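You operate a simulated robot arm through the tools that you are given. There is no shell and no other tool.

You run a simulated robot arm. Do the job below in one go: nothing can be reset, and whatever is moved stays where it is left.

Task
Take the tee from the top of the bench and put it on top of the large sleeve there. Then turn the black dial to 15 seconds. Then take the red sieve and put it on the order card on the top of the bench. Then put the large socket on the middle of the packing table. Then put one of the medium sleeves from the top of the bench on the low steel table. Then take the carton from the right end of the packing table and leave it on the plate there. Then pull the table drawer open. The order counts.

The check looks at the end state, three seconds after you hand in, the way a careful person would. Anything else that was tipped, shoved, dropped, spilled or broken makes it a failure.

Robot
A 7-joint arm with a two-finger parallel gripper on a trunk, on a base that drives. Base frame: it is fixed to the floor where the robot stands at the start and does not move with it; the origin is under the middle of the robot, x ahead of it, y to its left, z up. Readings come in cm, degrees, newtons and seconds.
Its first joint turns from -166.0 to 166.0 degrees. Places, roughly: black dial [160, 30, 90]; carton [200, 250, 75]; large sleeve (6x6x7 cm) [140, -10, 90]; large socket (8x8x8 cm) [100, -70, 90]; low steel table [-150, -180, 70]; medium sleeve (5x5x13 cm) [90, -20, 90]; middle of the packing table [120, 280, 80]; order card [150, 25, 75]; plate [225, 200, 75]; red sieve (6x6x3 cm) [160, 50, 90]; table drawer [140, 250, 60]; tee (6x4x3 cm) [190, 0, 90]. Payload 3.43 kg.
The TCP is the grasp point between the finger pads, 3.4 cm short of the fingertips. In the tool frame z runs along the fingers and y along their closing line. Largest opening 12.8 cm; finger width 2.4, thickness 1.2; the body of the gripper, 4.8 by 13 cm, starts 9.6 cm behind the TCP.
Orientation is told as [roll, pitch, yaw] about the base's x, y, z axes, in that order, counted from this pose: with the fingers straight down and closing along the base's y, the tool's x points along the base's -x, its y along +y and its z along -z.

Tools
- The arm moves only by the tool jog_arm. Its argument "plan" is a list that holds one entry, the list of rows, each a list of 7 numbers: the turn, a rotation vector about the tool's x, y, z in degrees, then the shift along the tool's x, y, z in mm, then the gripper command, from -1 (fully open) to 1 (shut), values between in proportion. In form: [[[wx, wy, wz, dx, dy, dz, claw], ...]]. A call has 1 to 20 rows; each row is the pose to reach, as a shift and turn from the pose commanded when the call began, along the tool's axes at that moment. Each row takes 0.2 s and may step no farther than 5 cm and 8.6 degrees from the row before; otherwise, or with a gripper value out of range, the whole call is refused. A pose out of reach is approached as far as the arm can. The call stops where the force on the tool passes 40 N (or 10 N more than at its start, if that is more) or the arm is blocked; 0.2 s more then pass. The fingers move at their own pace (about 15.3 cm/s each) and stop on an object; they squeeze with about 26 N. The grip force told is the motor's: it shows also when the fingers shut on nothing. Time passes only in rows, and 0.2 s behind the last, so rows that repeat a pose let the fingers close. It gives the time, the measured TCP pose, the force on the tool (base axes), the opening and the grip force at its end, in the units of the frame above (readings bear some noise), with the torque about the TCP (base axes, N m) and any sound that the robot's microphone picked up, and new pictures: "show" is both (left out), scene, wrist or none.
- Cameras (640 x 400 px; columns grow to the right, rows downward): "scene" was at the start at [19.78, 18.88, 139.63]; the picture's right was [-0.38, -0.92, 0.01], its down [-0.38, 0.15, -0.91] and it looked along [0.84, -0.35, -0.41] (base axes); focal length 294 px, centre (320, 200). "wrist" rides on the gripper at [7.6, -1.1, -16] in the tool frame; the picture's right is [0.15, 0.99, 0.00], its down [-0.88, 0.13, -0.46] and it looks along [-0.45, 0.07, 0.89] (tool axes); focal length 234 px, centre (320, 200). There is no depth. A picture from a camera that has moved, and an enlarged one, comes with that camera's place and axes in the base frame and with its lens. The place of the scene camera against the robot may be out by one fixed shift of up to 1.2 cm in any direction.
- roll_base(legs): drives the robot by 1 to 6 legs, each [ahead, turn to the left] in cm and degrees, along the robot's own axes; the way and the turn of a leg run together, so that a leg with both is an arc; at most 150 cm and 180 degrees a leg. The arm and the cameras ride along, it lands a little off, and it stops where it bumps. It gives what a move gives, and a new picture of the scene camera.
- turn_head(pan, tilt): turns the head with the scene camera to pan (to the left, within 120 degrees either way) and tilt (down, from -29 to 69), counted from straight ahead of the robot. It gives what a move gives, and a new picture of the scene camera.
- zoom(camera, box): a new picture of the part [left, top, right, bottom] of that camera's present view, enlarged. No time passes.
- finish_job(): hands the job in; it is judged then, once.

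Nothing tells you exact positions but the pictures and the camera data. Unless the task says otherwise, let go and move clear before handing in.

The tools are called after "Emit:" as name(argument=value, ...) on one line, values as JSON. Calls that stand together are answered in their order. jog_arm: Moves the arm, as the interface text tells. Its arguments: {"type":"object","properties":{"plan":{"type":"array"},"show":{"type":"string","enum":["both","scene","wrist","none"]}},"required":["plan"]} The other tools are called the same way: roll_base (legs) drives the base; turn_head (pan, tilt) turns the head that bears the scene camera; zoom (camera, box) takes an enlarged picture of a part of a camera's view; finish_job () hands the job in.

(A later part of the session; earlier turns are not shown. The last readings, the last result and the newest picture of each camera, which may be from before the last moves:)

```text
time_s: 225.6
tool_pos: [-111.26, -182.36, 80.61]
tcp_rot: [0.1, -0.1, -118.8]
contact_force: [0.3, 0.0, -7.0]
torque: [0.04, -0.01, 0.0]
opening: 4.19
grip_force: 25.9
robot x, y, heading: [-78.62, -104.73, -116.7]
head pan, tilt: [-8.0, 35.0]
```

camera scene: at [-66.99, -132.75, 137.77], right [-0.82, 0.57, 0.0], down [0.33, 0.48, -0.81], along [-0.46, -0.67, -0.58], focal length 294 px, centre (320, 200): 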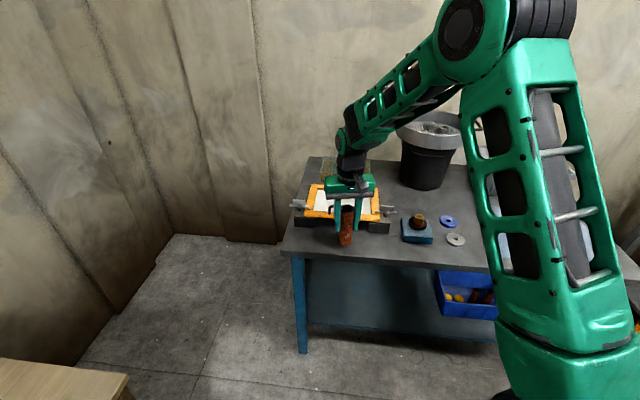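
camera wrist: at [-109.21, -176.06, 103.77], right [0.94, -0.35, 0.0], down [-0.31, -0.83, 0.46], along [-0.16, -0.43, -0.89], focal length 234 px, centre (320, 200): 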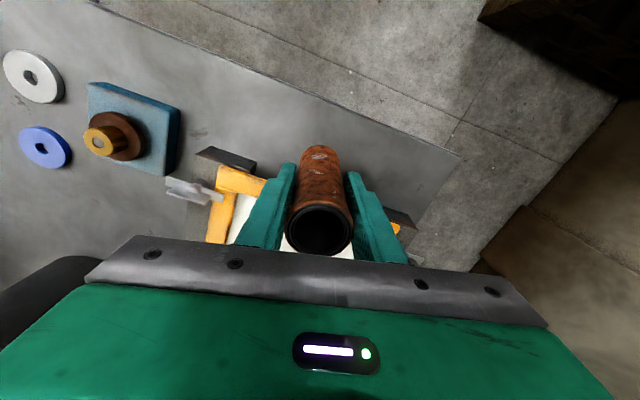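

Emit:
jog_arm(plan=[[[0, 0, 0, 0, 0, 3, 1], [0, 0, 0, 0, 0, 6, 1], [0, 0, 0, 0, 0, 6, 1]]], show="none")

Emit:
jog_arm(plan=[[[0, 0, 0, 0, 0, 3, 1], [0, 0, 0, 0, 0, 6, 1], [0, 0, 0, 0, 0, 6, 1]]], show="scene")

Emit:
zoom(camera="scene", box=[300, 170, 420, 260])

```text
time_s: 226.4
tool_pos: [-111.21, -182.45, 80.28]
tcp_rot: [0.2, -0.2, -118.7]
contact_force: [3.5, 2.5, 18.7]
torque: [-0.3, 0.06, 0.1]
opening: 4.19
grip_force: 26.9
robot x, y, heading: [-78.11, -105.24, -116.4]
head pan, tilt: [-8.0, 35.0]
```

```text
time_s: 227.0
tool_pos: [-110.81, -181.48, 80.93]
tcp_rot: [0.0, -1.0, -118.7]
contact_force: [-0.5, -1.9, -8.8]
torque: [0.09, -0.02, 0.01]
opening: 4.17
grip_force: 25.9
robot x, y, heading: [-78.42, -105.14, -116.6]
head pan, tilt: [-8.0, 35.0]
stopped in row 2: the force on the tool passed its limit at 46 N (the readings are from after the stop); the commanded pose is now the measured one
camera scene: at [-67.01, -132.81, 137.75], right [-0.82, 0.57, 0.0], down [0.33, 0.48, -0.81], along [-0.46, -0.67, -0.59], focal length 294 px, centre (320, 200)
```

scene: 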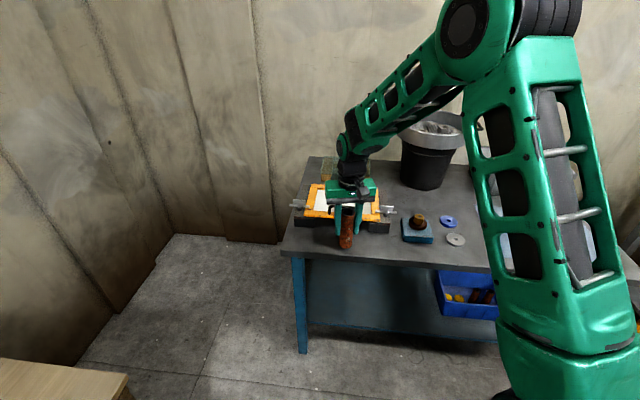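

```text
4.44 times, centred on (360, 215) of scene
camera zoom: at [-67.01, -132.81, 137.75], right [-0.82, 0.57, 0.0], down [0.33, 0.48, -0.81], along [-0.46, -0.67, -0.59], focal length 1308 px, centre (142, 133)
```

zoom: 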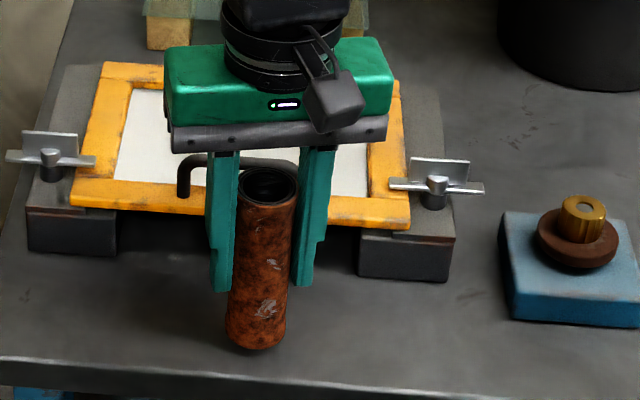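

The last step pressed too hard and the arm backed off about 1 cm; the sleeve is still held upright. I'll correct the tilt and position before setting it down softly.

Emit:
jog_arm(plan=[[[0, 0.5, 0, -4, 0, -5, 1], [0, 1, 0, -9, 0, -5, 1], [0, 1, 0, -9, 0, -5, 1]]], show="wrist")

```text
time_s: 227.8
tool_pos: [-111.15, -182.39, 81.49]
tcp_rot: [0.1, -0.1, -118.8]
contact_force: [-0.4, -0.3, -6.2]
torque: [0.03, -0.01, -0.02]
opening: 4.18
grip_force: 26.3
robot x, y, heading: [-78.48, -105.31, -116.6]
head pan, tilt: [-8.0, 35.0]
camera wrist: at [-108.62, -175.22, 97.28], right [0.94, -0.35, 0.0], down [-0.31, -0.83, 0.46], along [-0.16, -0.43, -0.89], focal length 234 px, centre (320, 200)
```

wrist: 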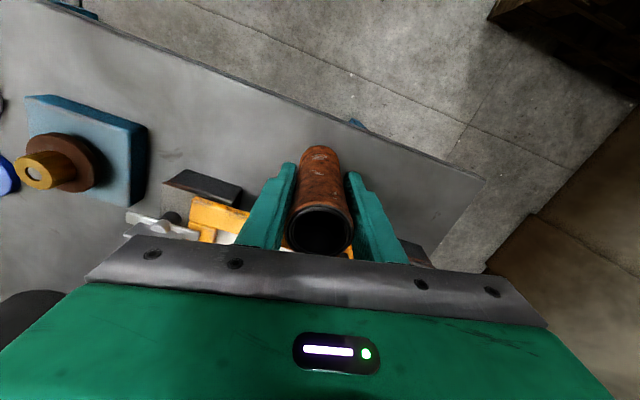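

It's level again. I'll lower 9 mm, then in 2 mm steps.

Emit:
jog_arm(plan=[[[0, 0, 0, 0, 0, 4, 1], [0, 0, 0, 0, 0, 8, 1], [0, 0, 0, 0, 0, 10, 1], [0, 0, 0, 0, 0, 10, 1]]], show="none")

Emit:
jog_arm(plan=[[[0, 0, 0, 0, 0, 1.5, 1], [0, 0, 0, 0, 0, 1.5, 1]]], show="none")

```text
time_s: 228.8
tool_pos: [-111.13, -182.26, 80.29]
tcp_rot: [0.1, 0.1, -118.8]
contact_force: [0.4, -0.4, -7.1]
torque: [0.06, -0.04, 0.0]
opening: 4.16
grip_force: 26.1
robot x, y, heading: [-78.62, -105.05, -116.7]
head pan, tilt: [-8.0, 35.0]
```

```text
time_s: 229.4
tool_pos: [-111.11, -182.29, 80.29]
tcp_rot: [0.2, 0.0, -118.7]
contact_force: [-0.5, -0.9, -7.1]
torque: [0.07, -0.01, 0.0]
opening: 4.17
grip_force: 26.0
robot x, y, heading: [-78.38, -105.22, -116.4]
head pan, tilt: [-8.0, 35.0]
```

Emit:
jog_arm(plan=[[[0, 0, 0, 0, 0, 2.5, 1], [0, 0, 0, 0, 0, 2.5, 1]]], show="none")

Emit:
jog_arm(plan=[[[0, 0, 0, 0, 0, 2, 1], [0, 0, 0, 0, 0, 2, 1]]], show="none")

```text
time_s: 230.0
tool_pos: [-111.2, -182.32, 79.99]
tcp_rot: [0.1, -0.2, -118.8]
contact_force: [-0.6, 1.7, 6.6]
torque: [0.16, 0.33, -0.07]
opening: 4.18
grip_force: 26.3
robot x, y, heading: [-78.43, -104.91, -116.6]
head pan, tilt: [-8.0, 35.0]
```

```text
time_s: 230.6
tool_pos: [-111.22, -182.41, 80.06]
tcp_rot: [0.2, -0.2, -118.7]
contact_force: [0.7, 3.7, 26.3]
torque: [0.28, 0.57, 0.01]
opening: 4.11
grip_force: 25.8
robot x, y, heading: [-78.33, -105.32, -116.7]
head pan, tilt: [-8.0, 35.0]
```

The sleeve's base is on the table. I'll ease off by 2 mm, open the fingers slowly and rise.

Emit:
jog_arm(plan=[[[0, 0, 0, 0, 0, -2, 1], [0, 0, 0, 0, 0, -2, 1], [0, 0, 0, 0, 0, -2, 0.3], [0, 0, 0, 0, 0, -2, 0.2], [0, 0, 0, 0, 0, -2, 0.0], [0, 0, 0, 0, 0, -2, -0.1], [0, 0, 0, 0, 0, -2, -0.1]]], show="both")

Emit:
zoom(camera="scene", box=[300, 170, 420, 260])

```text
time_s: 232.2
tool_pos: [-111.3, -182.36, 79.96]
tcp_rot: [0.1, 0.0, -118.8]
contact_force: [0.4, -0.6, 0.0]
torque: [0.01, 0.02, 0.02]
opening: 7.02
grip_force: 0.1
robot x, y, heading: [-78.3, -105.15, -116.6]
head pan, tilt: [-8.0, 35.0]
camera scene: at [-66.98, -132.72, 137.77], right [-0.82, 0.57, 0.0], down [0.33, 0.48, -0.81], along [-0.46, -0.67, -0.58], focal length 294 px, centre (320, 200)
camera wrist: at [-108.66, -175.16, 95.92], right [0.94, -0.35, 0.0], down [-0.31, -0.83, 0.46], along [-0.16, -0.43, -0.89], focal length 234 px, centre (320, 200)
```

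scene: 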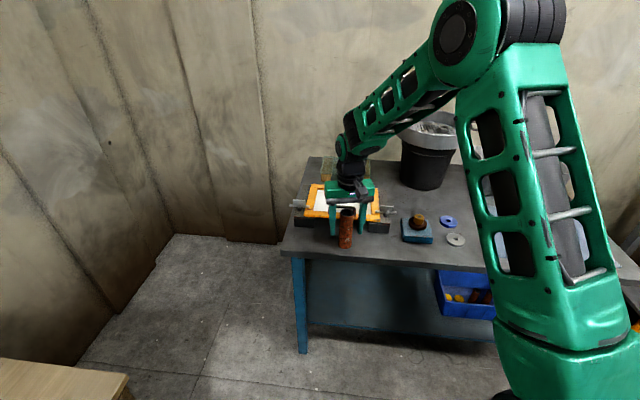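
wrist: 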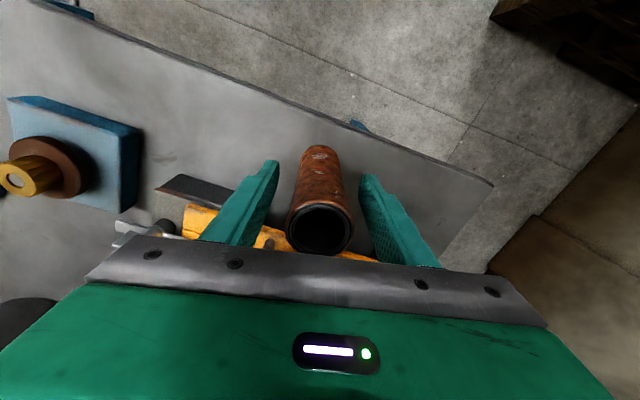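

```text
4.44 times, centred on (360, 215) of scene
camera zoom: at [-66.98, -132.72, 137.77], right [-0.82, 0.57, 0.0], down [0.33, 0.48, -0.81], along [-0.46, -0.67, -0.58], focal length 1308 px, centre (142, 133)
```

zoom: 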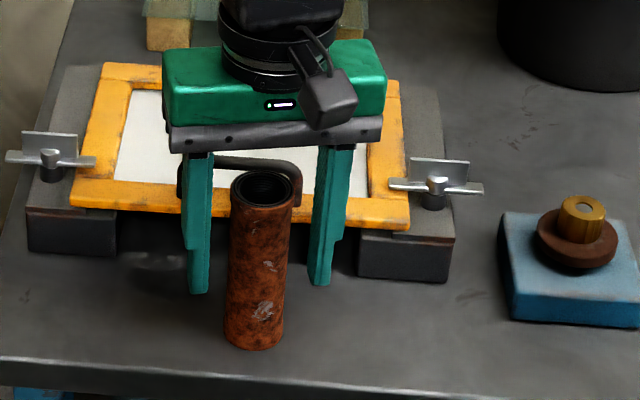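

The sleeve stands upright on the steel table. I'll rise straight up and retract the arm.

Emit:
jog_arm(plan=[[[0, 0, 0, 0, 0, -30, -0.1], [0, 0, 0, 0, 0, -75, -0.1], [0, 0, 0, 0, 0, -120, -0.1], [0, 0, 0, 0, 0, -165, -0.1], [0, 0, 0, 0, 0, -210, -0.1], [0, 0, 0, 0, 0, -255, -0.1], [0, 0, 0, 15, 0, -300, -0.5], [0, 0, 0, 40, 0, -340, -1], [0, 0, 0, 75, 0, -370, -1], [0, 0, 0, 115, 0, -395, -1], [0, 0, 0, 155, 0, -415, -1], [0, 0, 0, 195, 0, -430, -1], [0, 0, 0, 235, 0, -440, -1], [0, 0, 0, 270, 0, -445, -1], [0, 0, 0, 270, 0, -445, -1]]], show="both")

Emit:
zoom(camera="scene", box=[270, 150, 480, 270])

```text
time_s: 235.4
tool_pos: [-98.2, -158.63, 124.87]
tcp_rot: [0.2, 0.0, -118.7]
contact_force: [0.6, -0.1, -0.4]
torque: [-0.03, 0.0, 0.01]
opening: 12.82
grip_force: 0.2
robot x, y, heading: [-78.58, -105.2, -116.6]
head pan, tilt: [-8.0, 35.0]
camera scene: at [-66.97, -132.71, 137.77], right [-0.82, 0.57, 0.0], down [0.33, 0.48, -0.81], along [-0.46, -0.67, -0.58], focal length 294 px, centre (320, 200)
camera wrist: at [-95.65, -151.52, 140.64], right [0.94, -0.35, 0.0], down [-0.31, -0.83, 0.46], along [-0.16, -0.43, -0.89], focal length 234 px, centre (320, 200)
```

scene: 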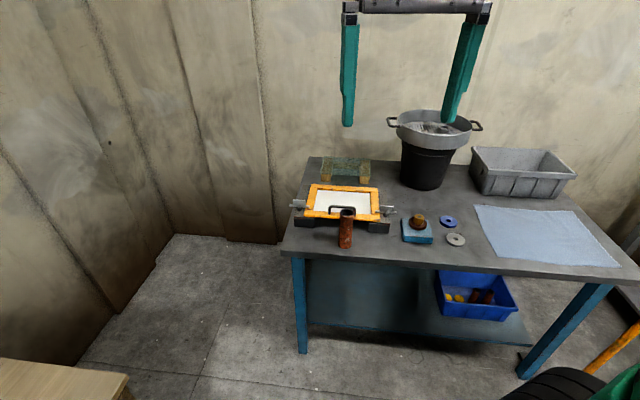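
wrist: 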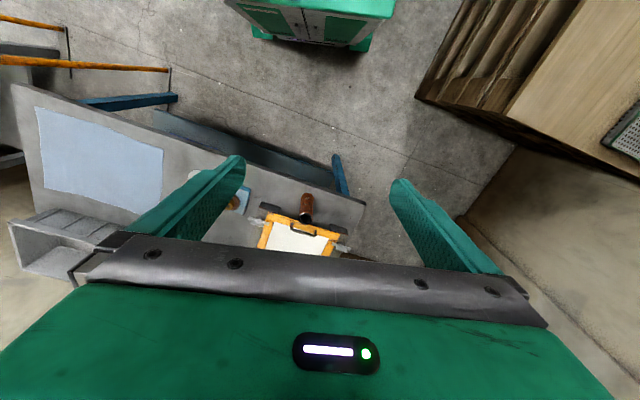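

```text
3.05 times, centred on (375, 210) of scene
camera zoom: at [-66.97, -132.71, 137.77], right [-0.82, 0.57, 0.0], down [0.33, 0.48, -0.81], along [-0.46, -0.67, -0.58], focal length 897 px, centre (152, 170)
```

zoom: 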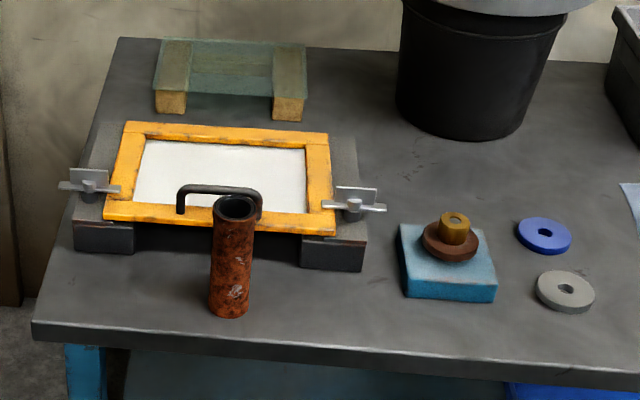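

The sleeve stands upright on the steel table and nothing else was disturbed. Now the carton: I'll back out along the aisle and return toward the packing table's right end.

Emit:
roll_base(legs=[[0, -13.4], [-150, 0], [-25, 0], [0, 174]])

```text
time_s: 253.1
tool_pos: [77.36, 65.18, 124.85]
tcp_rot: [0.1, 0.0, 35.9]
contact_force: [0.6, 0.2, -0.3]
torque: [0.02, -0.03, -0.02]
opening: 12.8
grip_force: 0.1
robot x, y, heading: [38.82, 22.8, 38.0]
head pan, tilt: [-8.0, 35.0]
camera scene: at [40.83, 52.18, 137.77], right [0.5, -0.87, 0.0], down [-0.51, -0.29, -0.81], along [0.7, 0.4, -0.58], focal length 294 px, centre (320, 200)
```

scene: 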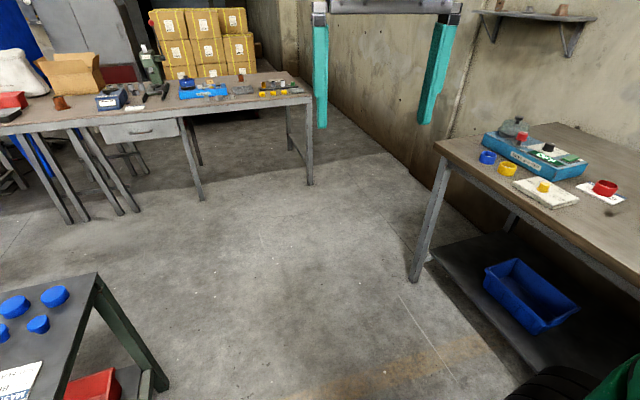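

The way is clear. I'll drive up to the right half of the packing table.

Emit:
roll_base(legs=[[0, 8.5], [150, 0], [26, 0], [0, 4]])

Emit:
turn_head(pan=-10, tilt=32)

```text
time_s: 263.1
tool_pos: [182.75, 196.97, 125.47]
tcp_rot: [0.1, -0.7, 49.1]
contact_force: [-1.2, 0.1, 0.1]
torque: [0.0, -0.02, -0.02]
opening: 12.81
grip_force: 0.0
robot x, y, heading: [155.7, 148.09, 51.1]
head pan, tilt: [-8.0, 35.0]
camera scene: at [150.94, 177.19, 137.77], right [0.68, -0.73, 0.0], down [-0.43, -0.4, -0.81], along [0.59, 0.55, -0.58], focal length 294 px, centre (320, 200)
```

scene: 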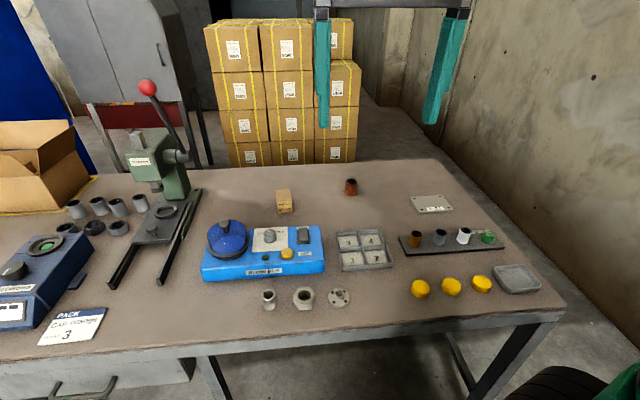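

```text
time_s: 263.7
tool_pos: [181.73, 195.83, 126.1]
tcp_rot: [0.2, -1.5, 49.1]
contact_force: [-0.5, 0.3, -0.1]
torque: [-0.01, -0.01, 0.0]
opening: 12.8
grip_force: 0.2
robot x, y, heading: [155.55, 147.8, 51.1]
head pan, tilt: [-10.0, 32.0]
camera scene: at [151.28, 177.09, 138.23], right [0.66, -0.75, 0.0], down [-0.41, -0.36, -0.84], along [0.63, 0.55, -0.54], focal length 294 px, centre (320, 200)
```

scene: 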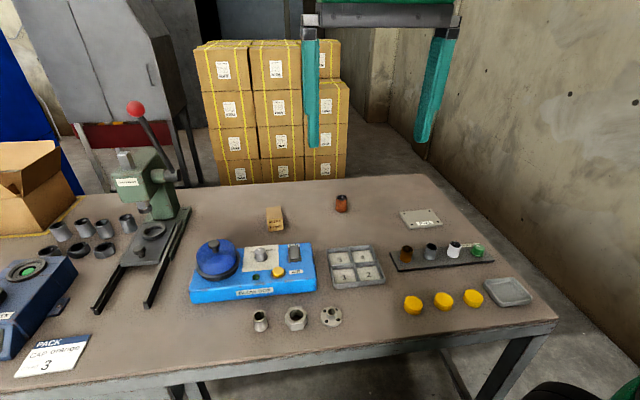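

Emit:
zoom(camera="scene", box=[180, 180, 360, 290])

Emit:
zoom(camera="scene", box=[370, 180, 550, 320])

```text
3.56 times, centred on (270, 235) of scene
camera zoom: at [151.28, 177.09, 138.23], right [0.66, -0.75, 0.0], down [-0.41, -0.36, -0.84], along [0.63, 0.55, -0.54], focal length 1046 px, centre (498, 76)
```

zoom: 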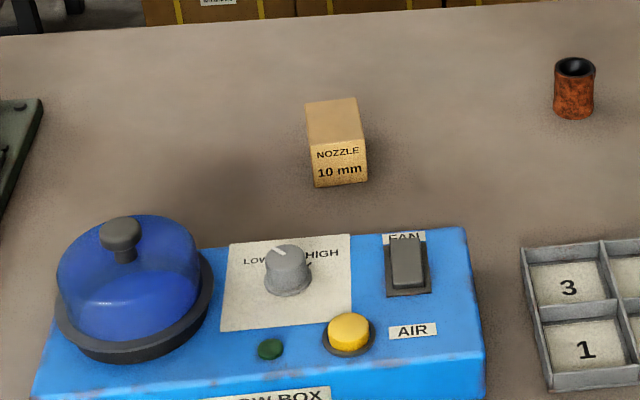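

```text
2.86 times, centred on (460, 250) of scene
camera zoom: at [151.28, 177.09, 138.23], right [0.66, -0.75, 0.0], down [-0.41, -0.36, -0.84], along [0.63, 0.55, -0.54], focal length 840 px, centre (-80, 57)
```

zoom: 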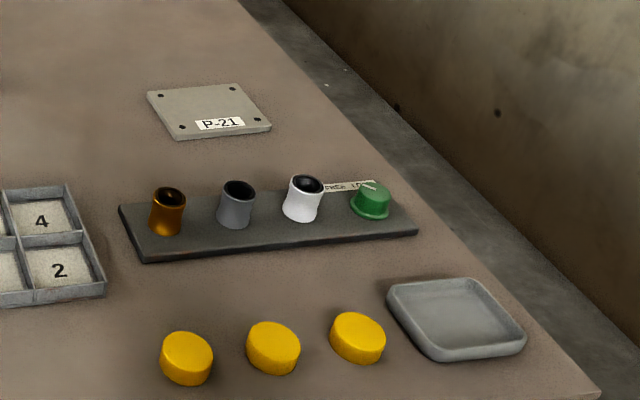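

The carton "NOZZLE 10 mm" is at about (202, 242) and the drilled plate "P-21" at about (237, 205). I'll creep 9 cm closer and bring the wrist over the carton.

Emit:
roll_base(legs=[[9, 0]])

Emit:
jog_arm(plan=[[[0, 0.4, 0, -35, 10, 15, -0.6], [0, 0.8, 0, -70, 25, 35, -0.4], [0, 1.2, 0, -105, 42, 55, -0.3], [0, 1.5, 0, -140, 60, 75, -0.3], [0, 1.5, 0, -170, 80, 95, -0.3], [0, 1.5, 0, -195, 100, 115, -0.3], [0, 1.5, 0, -215, 115, 130, -0.3], [0, 1.5, 0, -215, 115, 130, -0.3]]], show="wrist")

```text
time_s: 264.8
tool_pos: [187.19, 202.8, 126.07]
tcp_rot: [0.2, -1.5, 49.2]
contact_force: [0.3, -0.5, 0.1]
torque: [0.01, -0.03, 0.0]
opening: 12.81
grip_force: 0.0
robot x, y, heading: [160.78, 154.76, 51.2]
head pan, tilt: [-10.0, 32.0]
camera scene: at [156.85, 184.0, 138.23], right [0.66, -0.75, 0.0], down [-0.41, -0.36, -0.84], along [0.63, 0.55, -0.54], focal length 294 px, centre (320, 200)
```

scene: 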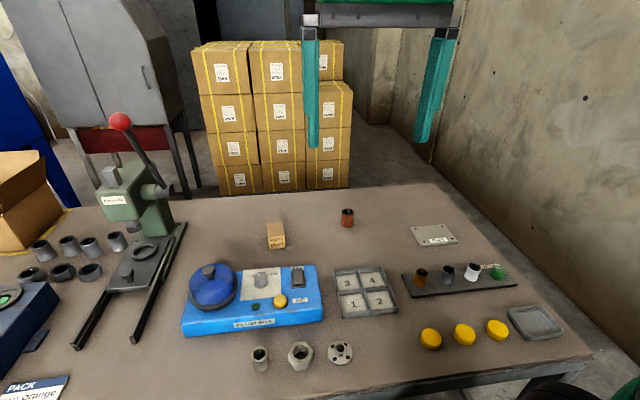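

```text
time_s: 266.6
tool_pos: [192.06, 225.81, 114.62]
tcp_rot: [0.2, -0.6, 49.0]
contact_force: [-0.4, -0.1, 0.6]
torque: [-0.03, 0.01, 0.03]
opening: 8.35
grip_force: 0.0
robot x, y, heading: [161.03, 154.84, 51.2]
head pan, tilt: [-10.0, 32.0]
camera wrist: at [187.83, 219.15, 130.3], right [-0.84, 0.54, 0.0], down [0.48, 0.74, 0.47], along [0.25, 0.39, -0.88], focal length 234 px, centre (320, 200)
```

wrist: 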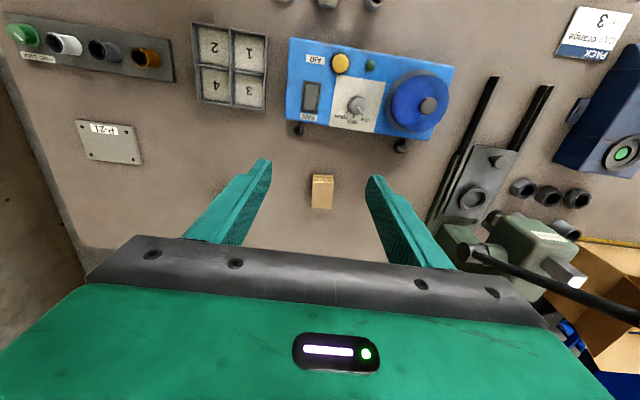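

Emit:
zoom(camera="wrist", box=[280, 150, 370, 230])

Emit:
zoom(camera="wrist", box=[60, 100, 160, 180])

```text
5.00 times, centred on (325, 190) of wrist
camera zoom: at [187.83, 219.15, 130.3], right [-0.84, 0.54, 0.0], down [0.48, 0.74, 0.47], along [0.25, 0.39, -0.88], focal length 1171 px, centre (295, 250)
```

zoom: 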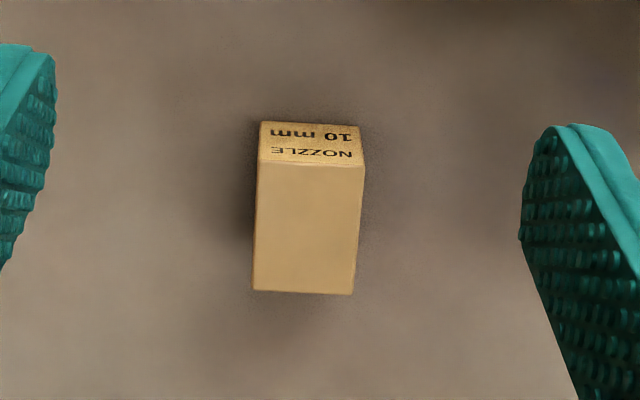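

```text
5.00 times, centred on (110, 140) of wrist
camera zoom: at [187.83, 219.15, 130.3], right [-0.84, 0.54, 0.0], down [0.48, 0.74, 0.47], along [0.25, 0.39, -0.88], focal length 1171 px, centre (1370, 500)
```

zoom: 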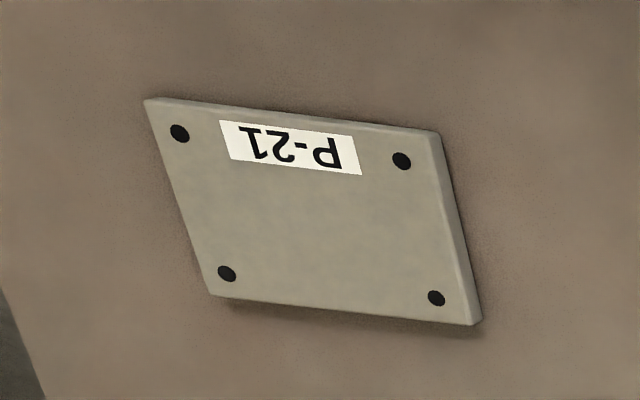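

The carton (about 5×6.6×5 cm) is nearly aligned with the gripper. I'll move over it and descend partway.

Emit:
jog_arm(plan=[[[0, 0.3, 0.5, -40, 8, 20, -0.3], [0, 0.6, 1, -80, 16, 45, -0.3], [0, 0.6, 2, -120, 24, 75, -0.3], [0, 0.6, 2.9, -162, 31.7, 100, -0.3], [0, 0.6, 2.9, -162, 31.7, 145, -0.3], [0, 0.6, 2.9, -162, 31.7, 190, -0.3], [0, 0.6, 2.9, -162, 31.7, 226, -0.3], [0, 0.6, 2.9, -162, 31.7, 226, -0.3]]], show="wrist")

Emit:
zoom(camera="wrist", box=[240, 100, 400, 220])

```text
refused: row 3 steps farther than a row can; nothing moved
```

```text
3.33 times, centred on (320, 160) of wrist
camera zoom: at [187.83, 219.15, 130.3], right [-0.84, 0.54, 0.0], down [0.48, 0.74, 0.47], along [0.25, 0.39, -0.88], focal length 781 px, centre (320, 333)
```

zoom: 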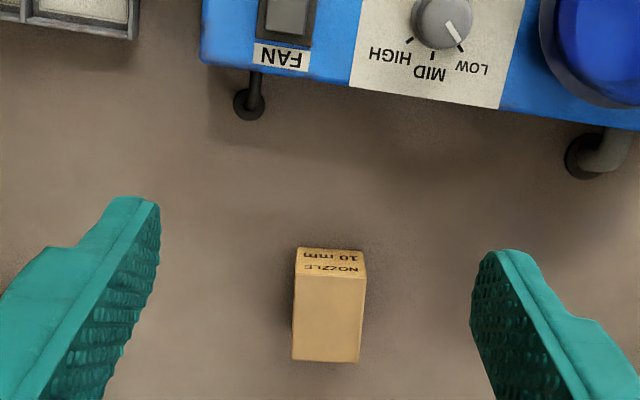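

One row stepped too far, so nothing moved. I'll repeat the motion with smaller steps.

Emit:
jog_arm(plan=[[[0, 0.3, 0.5, -35, 7, 15, -0.3], [0, 0.6, 1, -70, 14, 35, -0.3], [0, 0.6, 1.6, -105, 21, 55, -0.3], [0, 0.6, 2.2, -138, 27, 80, -0.3], [0, 0.6, 2.9, -162, 31.7, 110, -0.3], [0, 0.6, 2.9, -162, 31.7, 150, -0.3], [0, 0.6, 2.9, -162, 31.7, 190, -0.3], [0, 0.6, 2.9, -162, 31.7, 226, -0.3], [0, 0.6, 2.9, -162, 31.7, 226, -0.3]]], show="wrist")

Emit:
zoom(camera="wrist", box=[240, 100, 400, 220])

```text
time_s: 268.6
tool_pos: [200.04, 240.28, 92.55]
tcp_rot: [0.1, -0.1, 46.2]
contact_force: [-0.3, -0.1, 0.0]
torque: [0.0, -0.02, -0.03]
opening: 8.33
grip_force: 0.0
robot x, y, heading: [161.55, 155.07, 50.7]
head pan, tilt: [-10.0, 32.0]
camera wrist: at [195.66, 233.89, 108.3], right [-0.81, 0.58, 0.0], down [0.52, 0.72, 0.46], along [0.26, 0.37, -0.89], focal length 234 px, centre (320, 200)
```

wrist: 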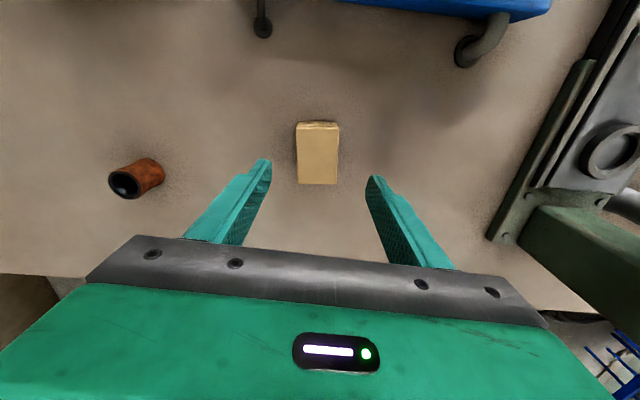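

```text
3.33 times, centred on (320, 160) of wrist
camera zoom: at [195.66, 233.89, 108.3], right [-0.81, 0.58, 0.0], down [0.52, 0.72, 0.46], along [0.26, 0.37, -0.89], focal length 781 px, centre (320, 333)
```

zoom: 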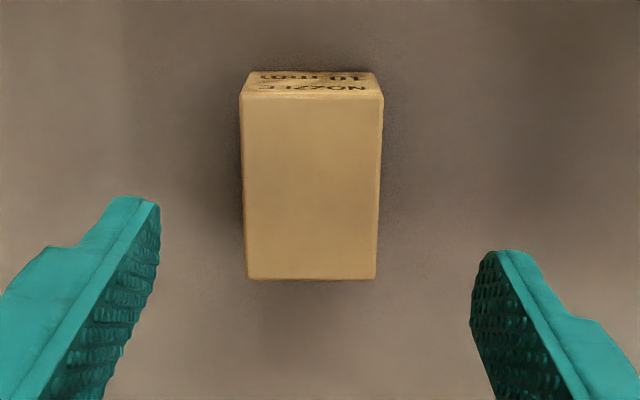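

The carton is almost centred. I'll make a 6 mm correction, descend and grip it.

Emit:
jog_arm(plan=[[[0, 0, 0, -6, -1, 40, -0.3], [0, 0, 0, -6, -1, 80, -0.3], [0, 0, 0, -6, -1, 110, -0.3], [0, 0, 0, -6, -1, 118, -0.3], [0, 0, 0, -6, -1, 118, -0.1], [0, 0, 0, -6, -1, 118, 0.1], [0, 0, 0, -6, -1, 118, 0.18], [0, 0, 0, -6, -1, 118, 0.25], [0, 0, 0, -6, -1, 118, 1], [0, 0, 0, -6, -1, 118, 1]]], show="both")

```text
time_s: 270.8
tool_pos: [200.93, 240.6, 80.55]
tcp_rot: [0.2, -0.2, 46.3]
contact_force: [0.3, -0.4, 1.1]
torque: [0.0, 0.01, 0.0]
opening: 5.16
grip_force: 26.1
robot x, y, heading: [161.33, 155.06, 51.2]
head pan, tilt: [-10.0, 32.0]
camera scene: at [156.86, 184.02, 138.23], right [0.66, -0.75, 0.0], down [-0.41, -0.36, -0.84], along [0.63, 0.55, -0.54], focal length 294 px, centre (320, 200)
camera wrist: at [196.54, 234.29, 96.4], right [-0.81, 0.58, 0.0], down [0.52, 0.72, 0.46], along [0.26, 0.37, -0.89], focal length 234 px, centre (320, 200)
```

scene: 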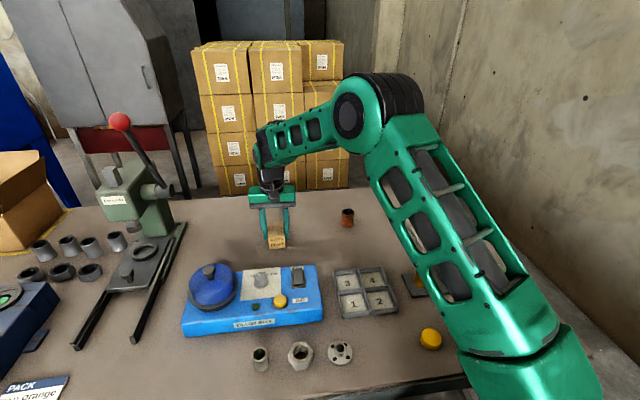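
wrist: 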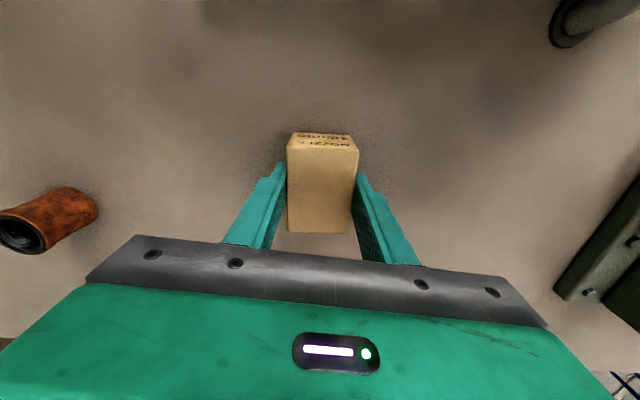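

The carton is gripped. I'll lift it and carry it across to the P-21 plate at about (235, 204.6).

Emit:
jog_arm(plan=[[[0, 0, 0, 0, 0, -20, 1], [0, 0, 0, 0, 0, -60, 1], [0, 0, 0, 0, 0, -105, 1], [0, 0, 0, 0, 0, -150, 1], [0, 0, 0, 0, 0, -190, 1], [0, 0, 0, 2, -35, -200, 1], [0, 0, -0.5, 4, -80, -200, 1], [0, 0, -0.8, 6, -125, -200, 1], [0, 0, -1, 8, -170, -200, 1], [0, 0, -1.3, 10, -215, -200, 1], [0, 0, -1.6, 12, -260, -200, 1], [0, 0, -2, 14, -305, -200, 1], [0, 0, -2.3, 16, -350, -200, 1], [0, 0, -2.7, 18, -395, -200, 1], [0, 0, -2.7, 20, -435, -200, 1], [0, 0, -2.7, 22, -470, -200, 1], [0, 0, -2.7, 24, -490, -200, 1], [0, 0, -2.7, 24, -490, -200, 1]]], show="both")

```text
time_s: 274.6
tool_pos: [234.39, 204.98, 100.36]
tcp_rot: [0.2, -0.1, 48.8]
contact_force: [0.0, -1.0, -0.3]
torque: [0.0, 0.03, 0.03]
opening: 5.06
grip_force: 26.3
robot x, y, heading: [161.26, 154.31, 50.9]
head pan, tilt: [-10.0, 32.0]
camera scene: at [156.86, 184.01, 138.23], right [0.66, -0.75, 0.0], down [-0.41, -0.36, -0.84], along [0.63, 0.55, -0.54], focal length 294 px, centre (320, 200)
camera wrist: at [230.25, 198.47, 116.11], right [-0.84, 0.54, 0.0], down [0.48, 0.75, 0.46], along [0.24, 0.39, -0.89], focal length 234 px, centre (320, 200)
```

scene: 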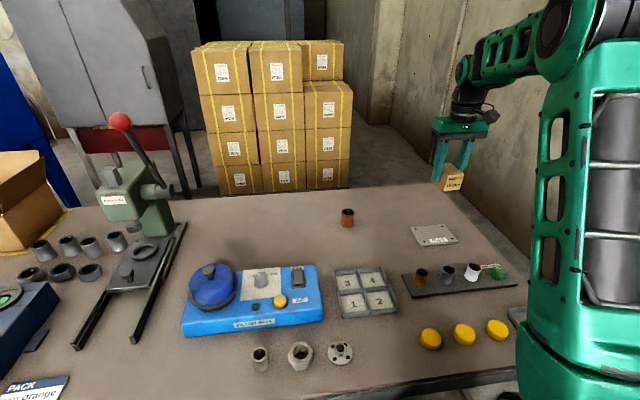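
wrist: 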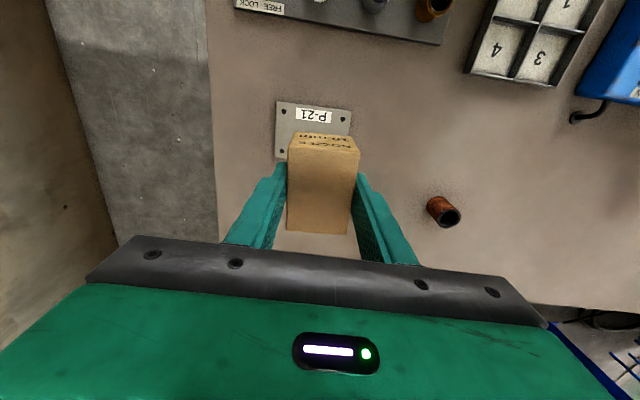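

The plate lies just below, about 1 cm off. I'll correct and lower to just above the plate.

Emit:
jog_arm(plan=[[[0, 0, 0, -5, -6, 10, 1], [0, 0, 0, -10, -12.5, 30, 1], [0, 0, 0, -10, -12.5, 70, 1], [0, 0, 0, -10, -12.5, 110, 1], [0, 0, 0, -10, -12.5, 145, 1], [0, 0, 0, -10, -12.5, 162, 1], [0, 0, 0, -10, -12.5, 162, 1]]], show="both")

Emit:
zoom(camera="scene", box=[380, 170, 520, 270])

Emit:
zoom(camera="wrist", box=[240, 80, 420, 240])

```text
time_s: 276.2
tool_pos: [236.05, 204.81, 84.0]
tcp_rot: [0.2, -0.1, 48.9]
contact_force: [0.8, -0.4, -0.8]
torque: [-0.01, 0.02, 0.0]
opening: 5.02
grip_force: 26.0
robot x, y, heading: [161.38, 154.73, 51.0]
head pan, tilt: [-10.0, 32.0]
camera scene: at [156.86, 184.01, 138.23], right [0.66, -0.75, 0.0], down [-0.41, -0.36, -0.84], along [0.63, 0.55, -0.54], focal length 294 px, centre (320, 200)
camera wrist: at [231.81, 198.27, 99.78], right [-0.84, 0.54, 0.0], down [0.48, 0.75, 0.46], along [0.24, 0.39, -0.89], focal length 234 px, centre (320, 200)
```

scene: 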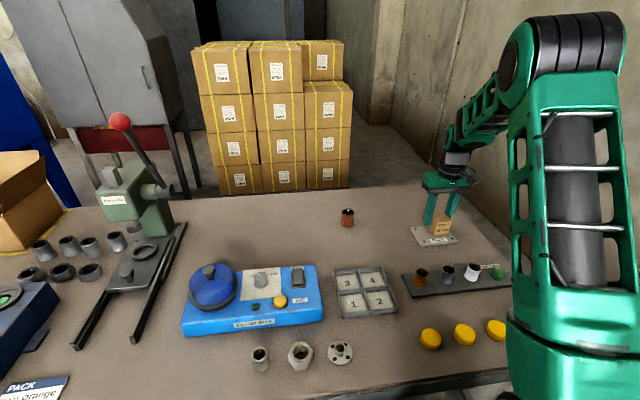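
wrist: 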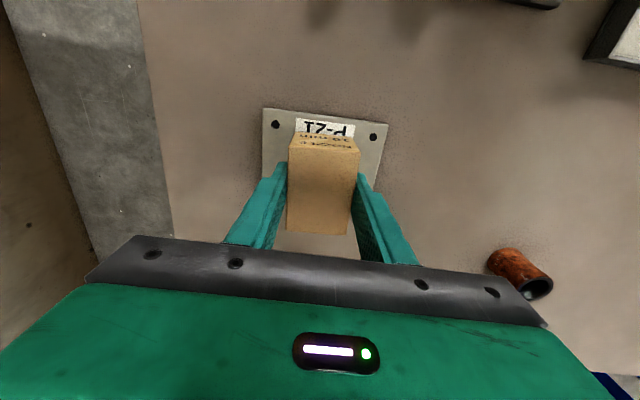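

```text
4.00 times, centred on (450, 220) of scene
camera zoom: at [156.86, 184.01, 138.23], right [0.66, -0.75, 0.0], down [-0.41, -0.36, -0.84], along [0.63, 0.55, -0.54], focal length 1177 px, centre (-200, 120)
```

zoom: 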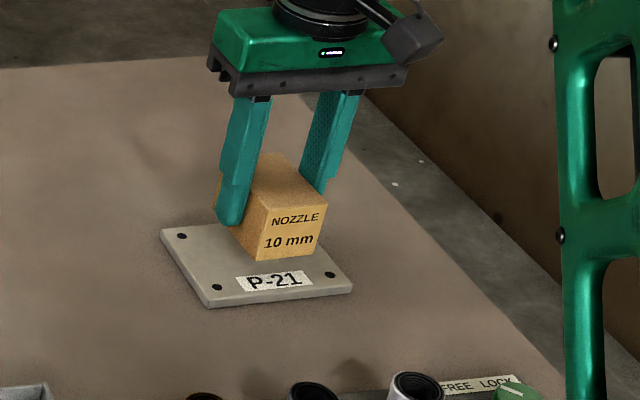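

```text
2.50 times, centred on (330, 160) of wrist
camera zoom: at [231.81, 198.27, 99.78], right [-0.84, 0.54, 0.0], down [0.48, 0.75, 0.46], along [0.24, 0.39, -0.89], focal length 585 px, centre (295, 300)
```

zoom: 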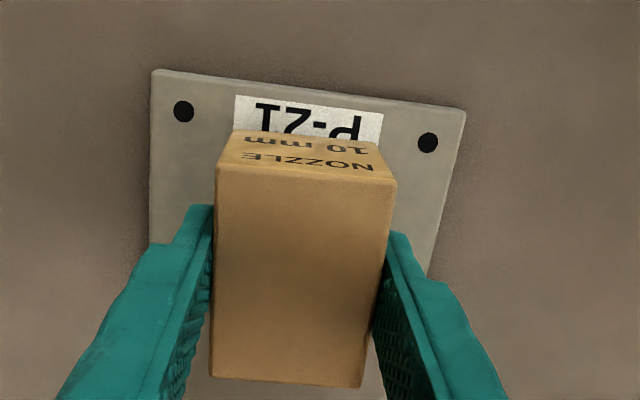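

The carton is centred over the plate. I'll lower it in small steps to contact.

Emit:
jog_arm(plan=[[[0, 0, 0, 0, 0, 8, 1], [0, 0, 0, 0, 0, 16, 1], [0, 0, 0, 0, 0, 19, 1], [0, 0, 0, 0, 0, 19, 1]]], show="none")

Emit:
jog_arm(plan=[[[0, 0, 0, 0, 0, 2, 1], [0, 0, 0, 0, 0, 3, 1], [0, 0, 0, 0, 0, 3, 1]]], show="none")

```text
time_s: 277.2
tool_pos: [236.11, 204.86, 82.02]
tcp_rot: [0.2, -0.1, 48.9]
contact_force: [0.3, 0.1, -1.0]
torque: [0.03, -0.02, 0.01]
opening: 4.99
grip_force: 26.4
robot x, y, heading: [160.85, 154.82, 51.2]
head pan, tilt: [-10.0, 32.0]
```

```text
time_s: 278.0
tool_pos: [235.99, 204.8, 81.81]
tcp_rot: [0.1, -0.1, 48.9]
contact_force: [-0.1, -0.3, -1.7]
torque: [-0.01, -0.01, -0.01]
opening: 4.99
grip_force: 25.5
robot x, y, heading: [161.21, 155.14, 51.3]
head pan, tilt: [-10.0, 32.0]
```

Emit:
jog_arm(plan=[[[0, 0, 0, 0, 0, 2, 1], [0, 0, 0, 0, 0, 3, 1], [0, 0, 0, 0, 0, 3, 1]]], show="none")

Emit:
jog_arm(plan=[[[0, 0, 0, 0, 0, 2, 1], [0, 0, 0, 0, 0, 2, 1]]], show="none")

```text
time_s: 278.8
tool_pos: [236.04, 205.04, 81.51]
tcp_rot: [0.2, 0.0, 48.8]
contact_force: [0.2, -3.1, 7.8]
torque: [-0.34, -0.07, 0.07]
opening: 4.97
grip_force: 26.0
robot x, y, heading: [161.46, 155.04, 51.2]
head pan, tilt: [-10.0, 32.0]
```

```text
time_s: 279.4
tool_pos: [235.95, 205.07, 81.57]
tcp_rot: [0.2, -0.3, 48.9]
contact_force: [-2.1, -2.7, 27.1]
torque: [-0.21, 0.02, 0.41]
opening: 4.99
grip_force: 25.8
robot x, y, heading: [161.16, 154.74, 50.9]
head pan, tilt: [-10.0, 32.0]
```

The carton is resting on the plate. I'll ease off, open the fingers and check before rising.

Emit:
jog_arm(plan=[[[0, 0, 0, 0, 0, -2, 1], [0, 0, 0, 0, 0, -2, 1], [0, 0, 0, 0, 0, -2, 0.18], [0, 0, 0, 0, 0, -2, 0.1], [0, 0, 0, 0, 0, -2, 0.0], [0, 0, 0, 0, 0, -2, -0.15], [0, 0, 0, 0, 0, -2, -0.15], [0, 0, 0, 0, 0, -40, -0.15], [0, 0, 0, 0, 0, -85, -0.15], [0, 0, 0, 0, 0, -130, -0.15], [0, 0, 0, 0, 0, -170, -0.15], [0, 0, 0, 0, 0, -170, -0.15]]], show="both")

Emit:
zoom(camera="scene", box=[380, 170, 520, 270])

Emit:
zoom(camera="wrist", box=[240, 60, 400, 200])

```text
time_s: 282.0
tool_pos: [236.17, 204.69, 98.4]
tcp_rot: [0.2, -0.1, 48.9]
contact_force: [0.6, -0.4, 0.3]
torque: [-0.04, 0.0, 0.0]
opening: 7.34
grip_force: 0.0
robot x, y, heading: [161.01, 155.17, 51.2]
head pan, tilt: [-10.0, 32.0]
camera scene: at [156.87, 184.01, 138.23], right [0.66, -0.75, 0.0], down [-0.41, -0.36, -0.84], along [0.63, 0.55, -0.54], focal length 294 px, centre (320, 200)
camera wrist: at [231.96, 198.11, 114.27], right [-0.84, 0.54, 0.0], down [0.48, 0.75, 0.46], along [0.24, 0.39, -0.89], focal length 234 px, centre (320, 200)
```

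scene: 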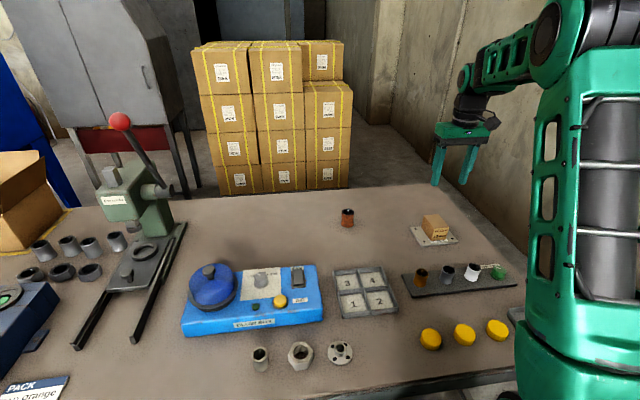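
wrist: 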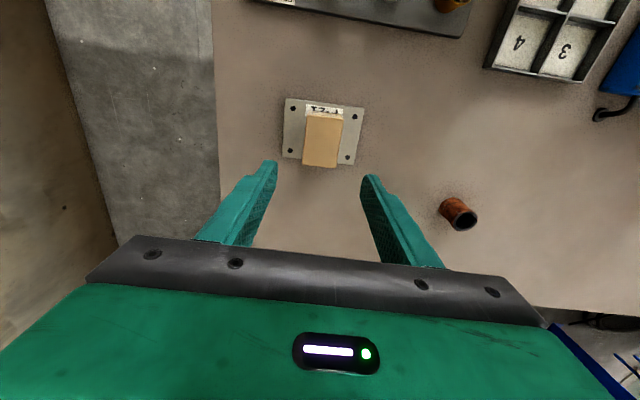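

```text
4.00 times, centred on (450, 220) of scene
camera zoom: at [156.87, 184.01, 138.23], right [0.66, -0.75, 0.0], down [-0.41, -0.36, -0.84], along [0.63, 0.55, -0.54], focal length 1177 px, centre (-200, 120)
```

zoom: 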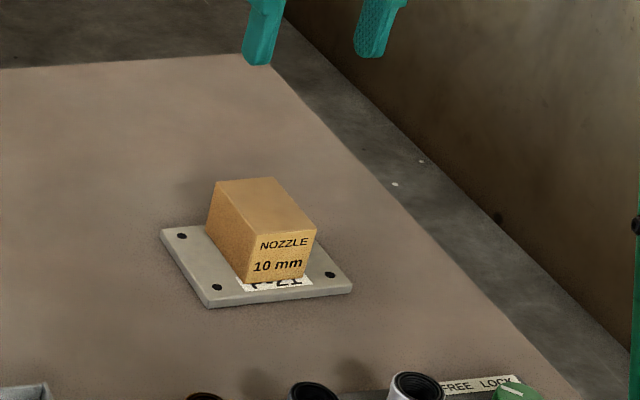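

```text
2.86 times, centred on (320, 130) of wrist
camera zoom: at [231.96, 198.11, 114.27], right [-0.84, 0.54, 0.0], down [0.48, 0.75, 0.46], along [0.24, 0.39, -0.89], focal length 669 px, centre (320, 400)
```

zoom: 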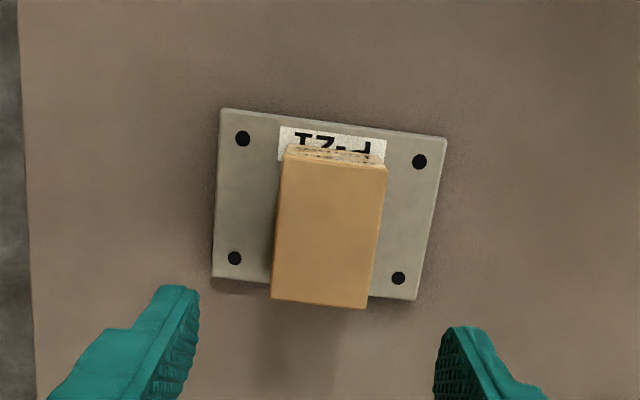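

The carton sits centred on the P-21 plate. Last is the drawer: I'll fold the arm back and look at the drawer handle.

Emit:
jog_arm(plan=[[[0, 0, 0, 0, 0, -45, -0.5], [0, 0, 0, 0, 0, -90, -1], [0, 0, 0, 0, 0, -135, -1], [0, 0, 0, 15, 20, -170, -1], [0, 0, 0, 40, 50, -195, -1], [0, 0, 0, 68, 82, -215, -1], [0, 0, 0, 97, 115, -230, -1], [0, 0, 0, 126, 148, -245, -1], [0, 0, 0, 156, 182, -255, -1], [0, 0, 0, 186, 216, -262, -1], [0, 0, 0, 216, 250, -266, -1], [0, 0, 0, 246, 283, -266, -1], [0, 0, 0, 270, 311, -266, -1], [0, 0, 0, 270, 311, -266, -1]]], show="none")

Emit:
turn_head(pan=35, tilt=35)

```text
time_s: 285.0
tool_pos: [194.64, 204.98, 124.99]
tcp_rot: [0.2, -0.2, 48.8]
contact_force: [-0.3, -0.5, 0.4]
torque: [-0.02, 0.0, 0.01]
opening: 12.78
grip_force: 0.0
robot x, y, heading: [161.12, 154.93, 51.0]
head pan, tilt: [-10.0, 32.0]
```

```text
time_s: 286.1
tool_pos: [194.72, 204.93, 125.05]
tcp_rot: [0.2, -0.1, 48.9]
contact_force: [-0.7, -0.6, -0.2]
torque: [0.01, -0.02, -0.01]
opening: 12.8
grip_force: 0.1
robot x, y, heading: [161.39, 154.57, 50.9]
head pan, tilt: [35.0, 35.0]
camera scene: at [150.71, 186.89, 137.79], right [1.0, -0.07, -0.01], down [-0.05, -0.58, -0.81], along [0.05, 0.81, -0.58], focal length 294 px, centre (320, 200)
```

scene: 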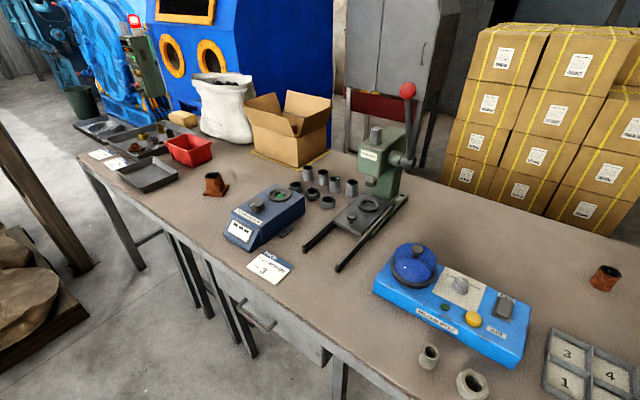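

The drawer handle is under the table's middle front edge, near (136, 234). I'll reposition to about (117, 135) facing the table squarely, so that I can pull straight back.

Emit:
roll_base(legs=[[0, -27], [-48, 0], [0, 26.5]])

Emit:
turn_head(pan=12, tilt=38)

Emit:
zoom(camera="scene", box=[200, 120, 420, 280])

```text
time_s: 292.0
tool_pos: [150.28, 185.87, 125.11]
tcp_rot: [0.2, -0.1, 50.2]
contact_force: [-0.3, 0.2, 0.3]
torque: [0.02, 0.02, 0.01]
opening: 12.8
grip_force: 0.1
robot x, y, heading: [118.64, 134.56, 52.6]
head pan, tilt: [35.0, 35.0]
camera scene: at [107.29, 166.16, 137.79], right [1.0, -0.04, -0.01], down [-0.03, -0.58, -0.81], along [0.03, 0.81, -0.58], focal length 294 px, centre (320, 200)
```

scene: 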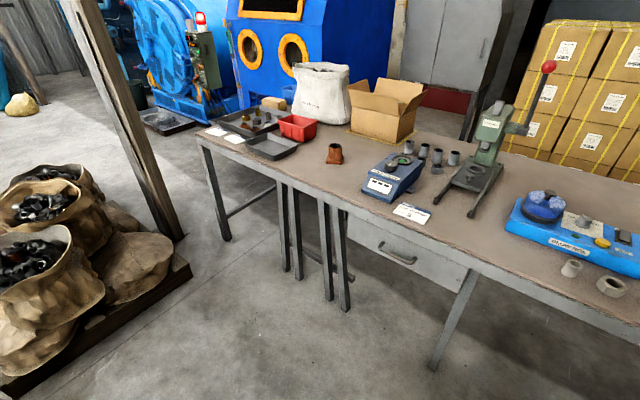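

```text
time_s: 292.9
tool_pos: [149.36, 184.56, 125.71]
tcp_rot: [0.2, -0.8, 50.3]
contact_force: [0.0, 0.0, -1.3]
torque: [0.02, -0.04, -0.02]
opening: 12.79
grip_force: 0.1
robot x, y, heading: [118.82, 134.59, 52.5]
head pan, tilt: [12.0, 38.0]
camera scene: at [110.63, 165.16, 137.32], right [0.9, -0.43, 0.0], down [-0.27, -0.56, -0.78], along [0.33, 0.7, -0.63], focal length 294 px, centre (320, 200)
```

scene: 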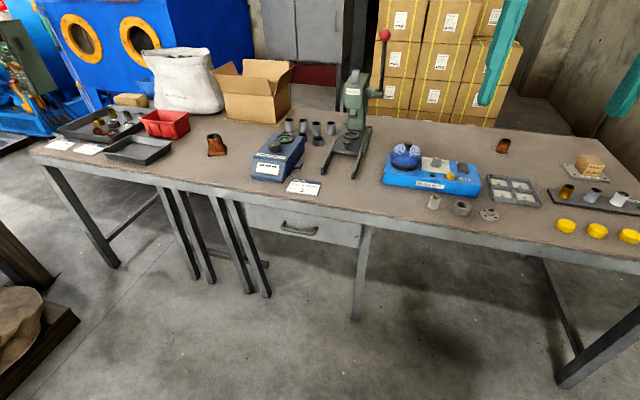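

```text
2.50 times, centred on (310, 200) of scene
camera zoom: at [110.63, 165.16, 137.32], right [0.9, -0.43, 0.0], down [-0.27, -0.56, -0.78], along [0.33, 0.7, -0.63], focal length 736 px, centre (345, 200)
```

zoom: 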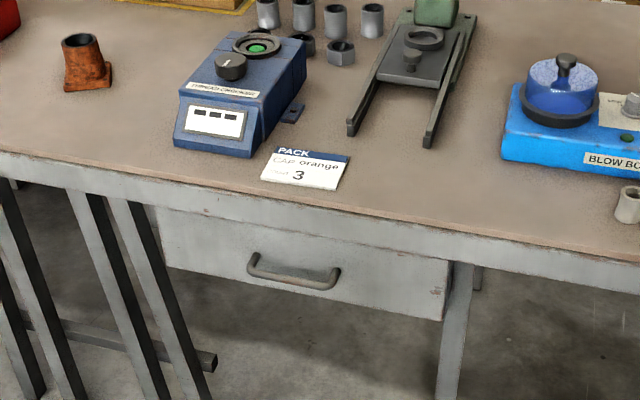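

I see the handle clearly: a horizontal bar at about (134.9, 233.5, 64), standing 3.6 cm off the drawer face. I'll square the base, then rotate the gripper so its fingers close above and below the bar.

Emit:
roll_base(legs=[[0, -2.1]])

Emit:
jog_arm(plan=[[[0, 0.8, -8, 0, 0, 0, -0.2], [0, 0.8, -16, 0, 0, 0, -0.2], [0, 0.8, -24, 0, 0, 0, -0.2], [0, 0.8, -32, 0, 0, 0, -0.2], [0, 0.8, -40, 0, 0, 0, -0.2], [0, 0.8, -48, 0, 0, 0, -0.2], [0, 0.8, -56, 0, 0, 0, -0.2], [0, 0.8, -64, 0, 0, 0, -0.2], [0, 0.8, -72, 0, 0, 0, -0.2], [0, 0.8, -80, 0, 0, 0, -0.2], [0, 0.8, -88, 0, 0, 0, -0.2], [0, 0.8, -90, 0, 0, 0, -0.2], [0, 0.8, -90, 0, 0, 0, -0.2]]], show="none")

```text
time_s: 293.7
tool_pos: [151.15, 183.33, 125.89]
tcp_rot: [0.2, -0.8, 48.1]
contact_force: [-0.3, 0.1, 0.4]
torque: [0.0, -0.01, 0.05]
opening: 12.82
grip_force: 0.0
robot x, y, heading: [118.35, 135.17, 50.2]
head pan, tilt: [12.0, 38.0]
camera scene: at [111.75, 165.44, 137.32], right [0.89, -0.46, 0.0], down [-0.29, -0.55, -0.78], along [0.36, 0.69, -0.63], focal length 294 px, centre (320, 200)
```

scene: 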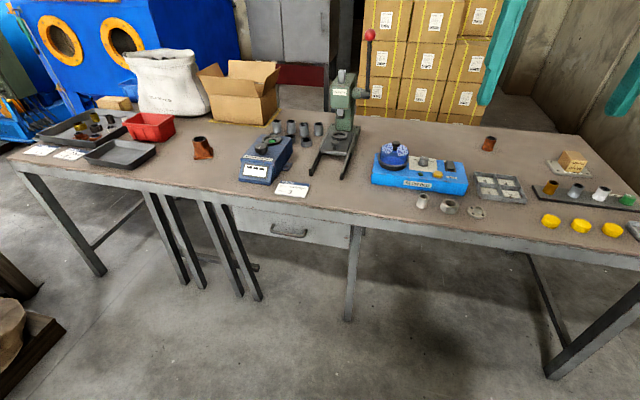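

```text
time_s: 296.5
tool_pos: [149.98, 182.11, 126.26]
tcp_rot: [-0.9, 0.4, 138.2]
contact_force: [-0.6, -0.5, 0.1]
torque: [-0.03, -0.01, -0.01]
opening: 7.69
grip_force: 0.0
robot x, y, heading: [118.79, 134.42, 50.3]
head pan, tilt: [12.0, 38.0]
```

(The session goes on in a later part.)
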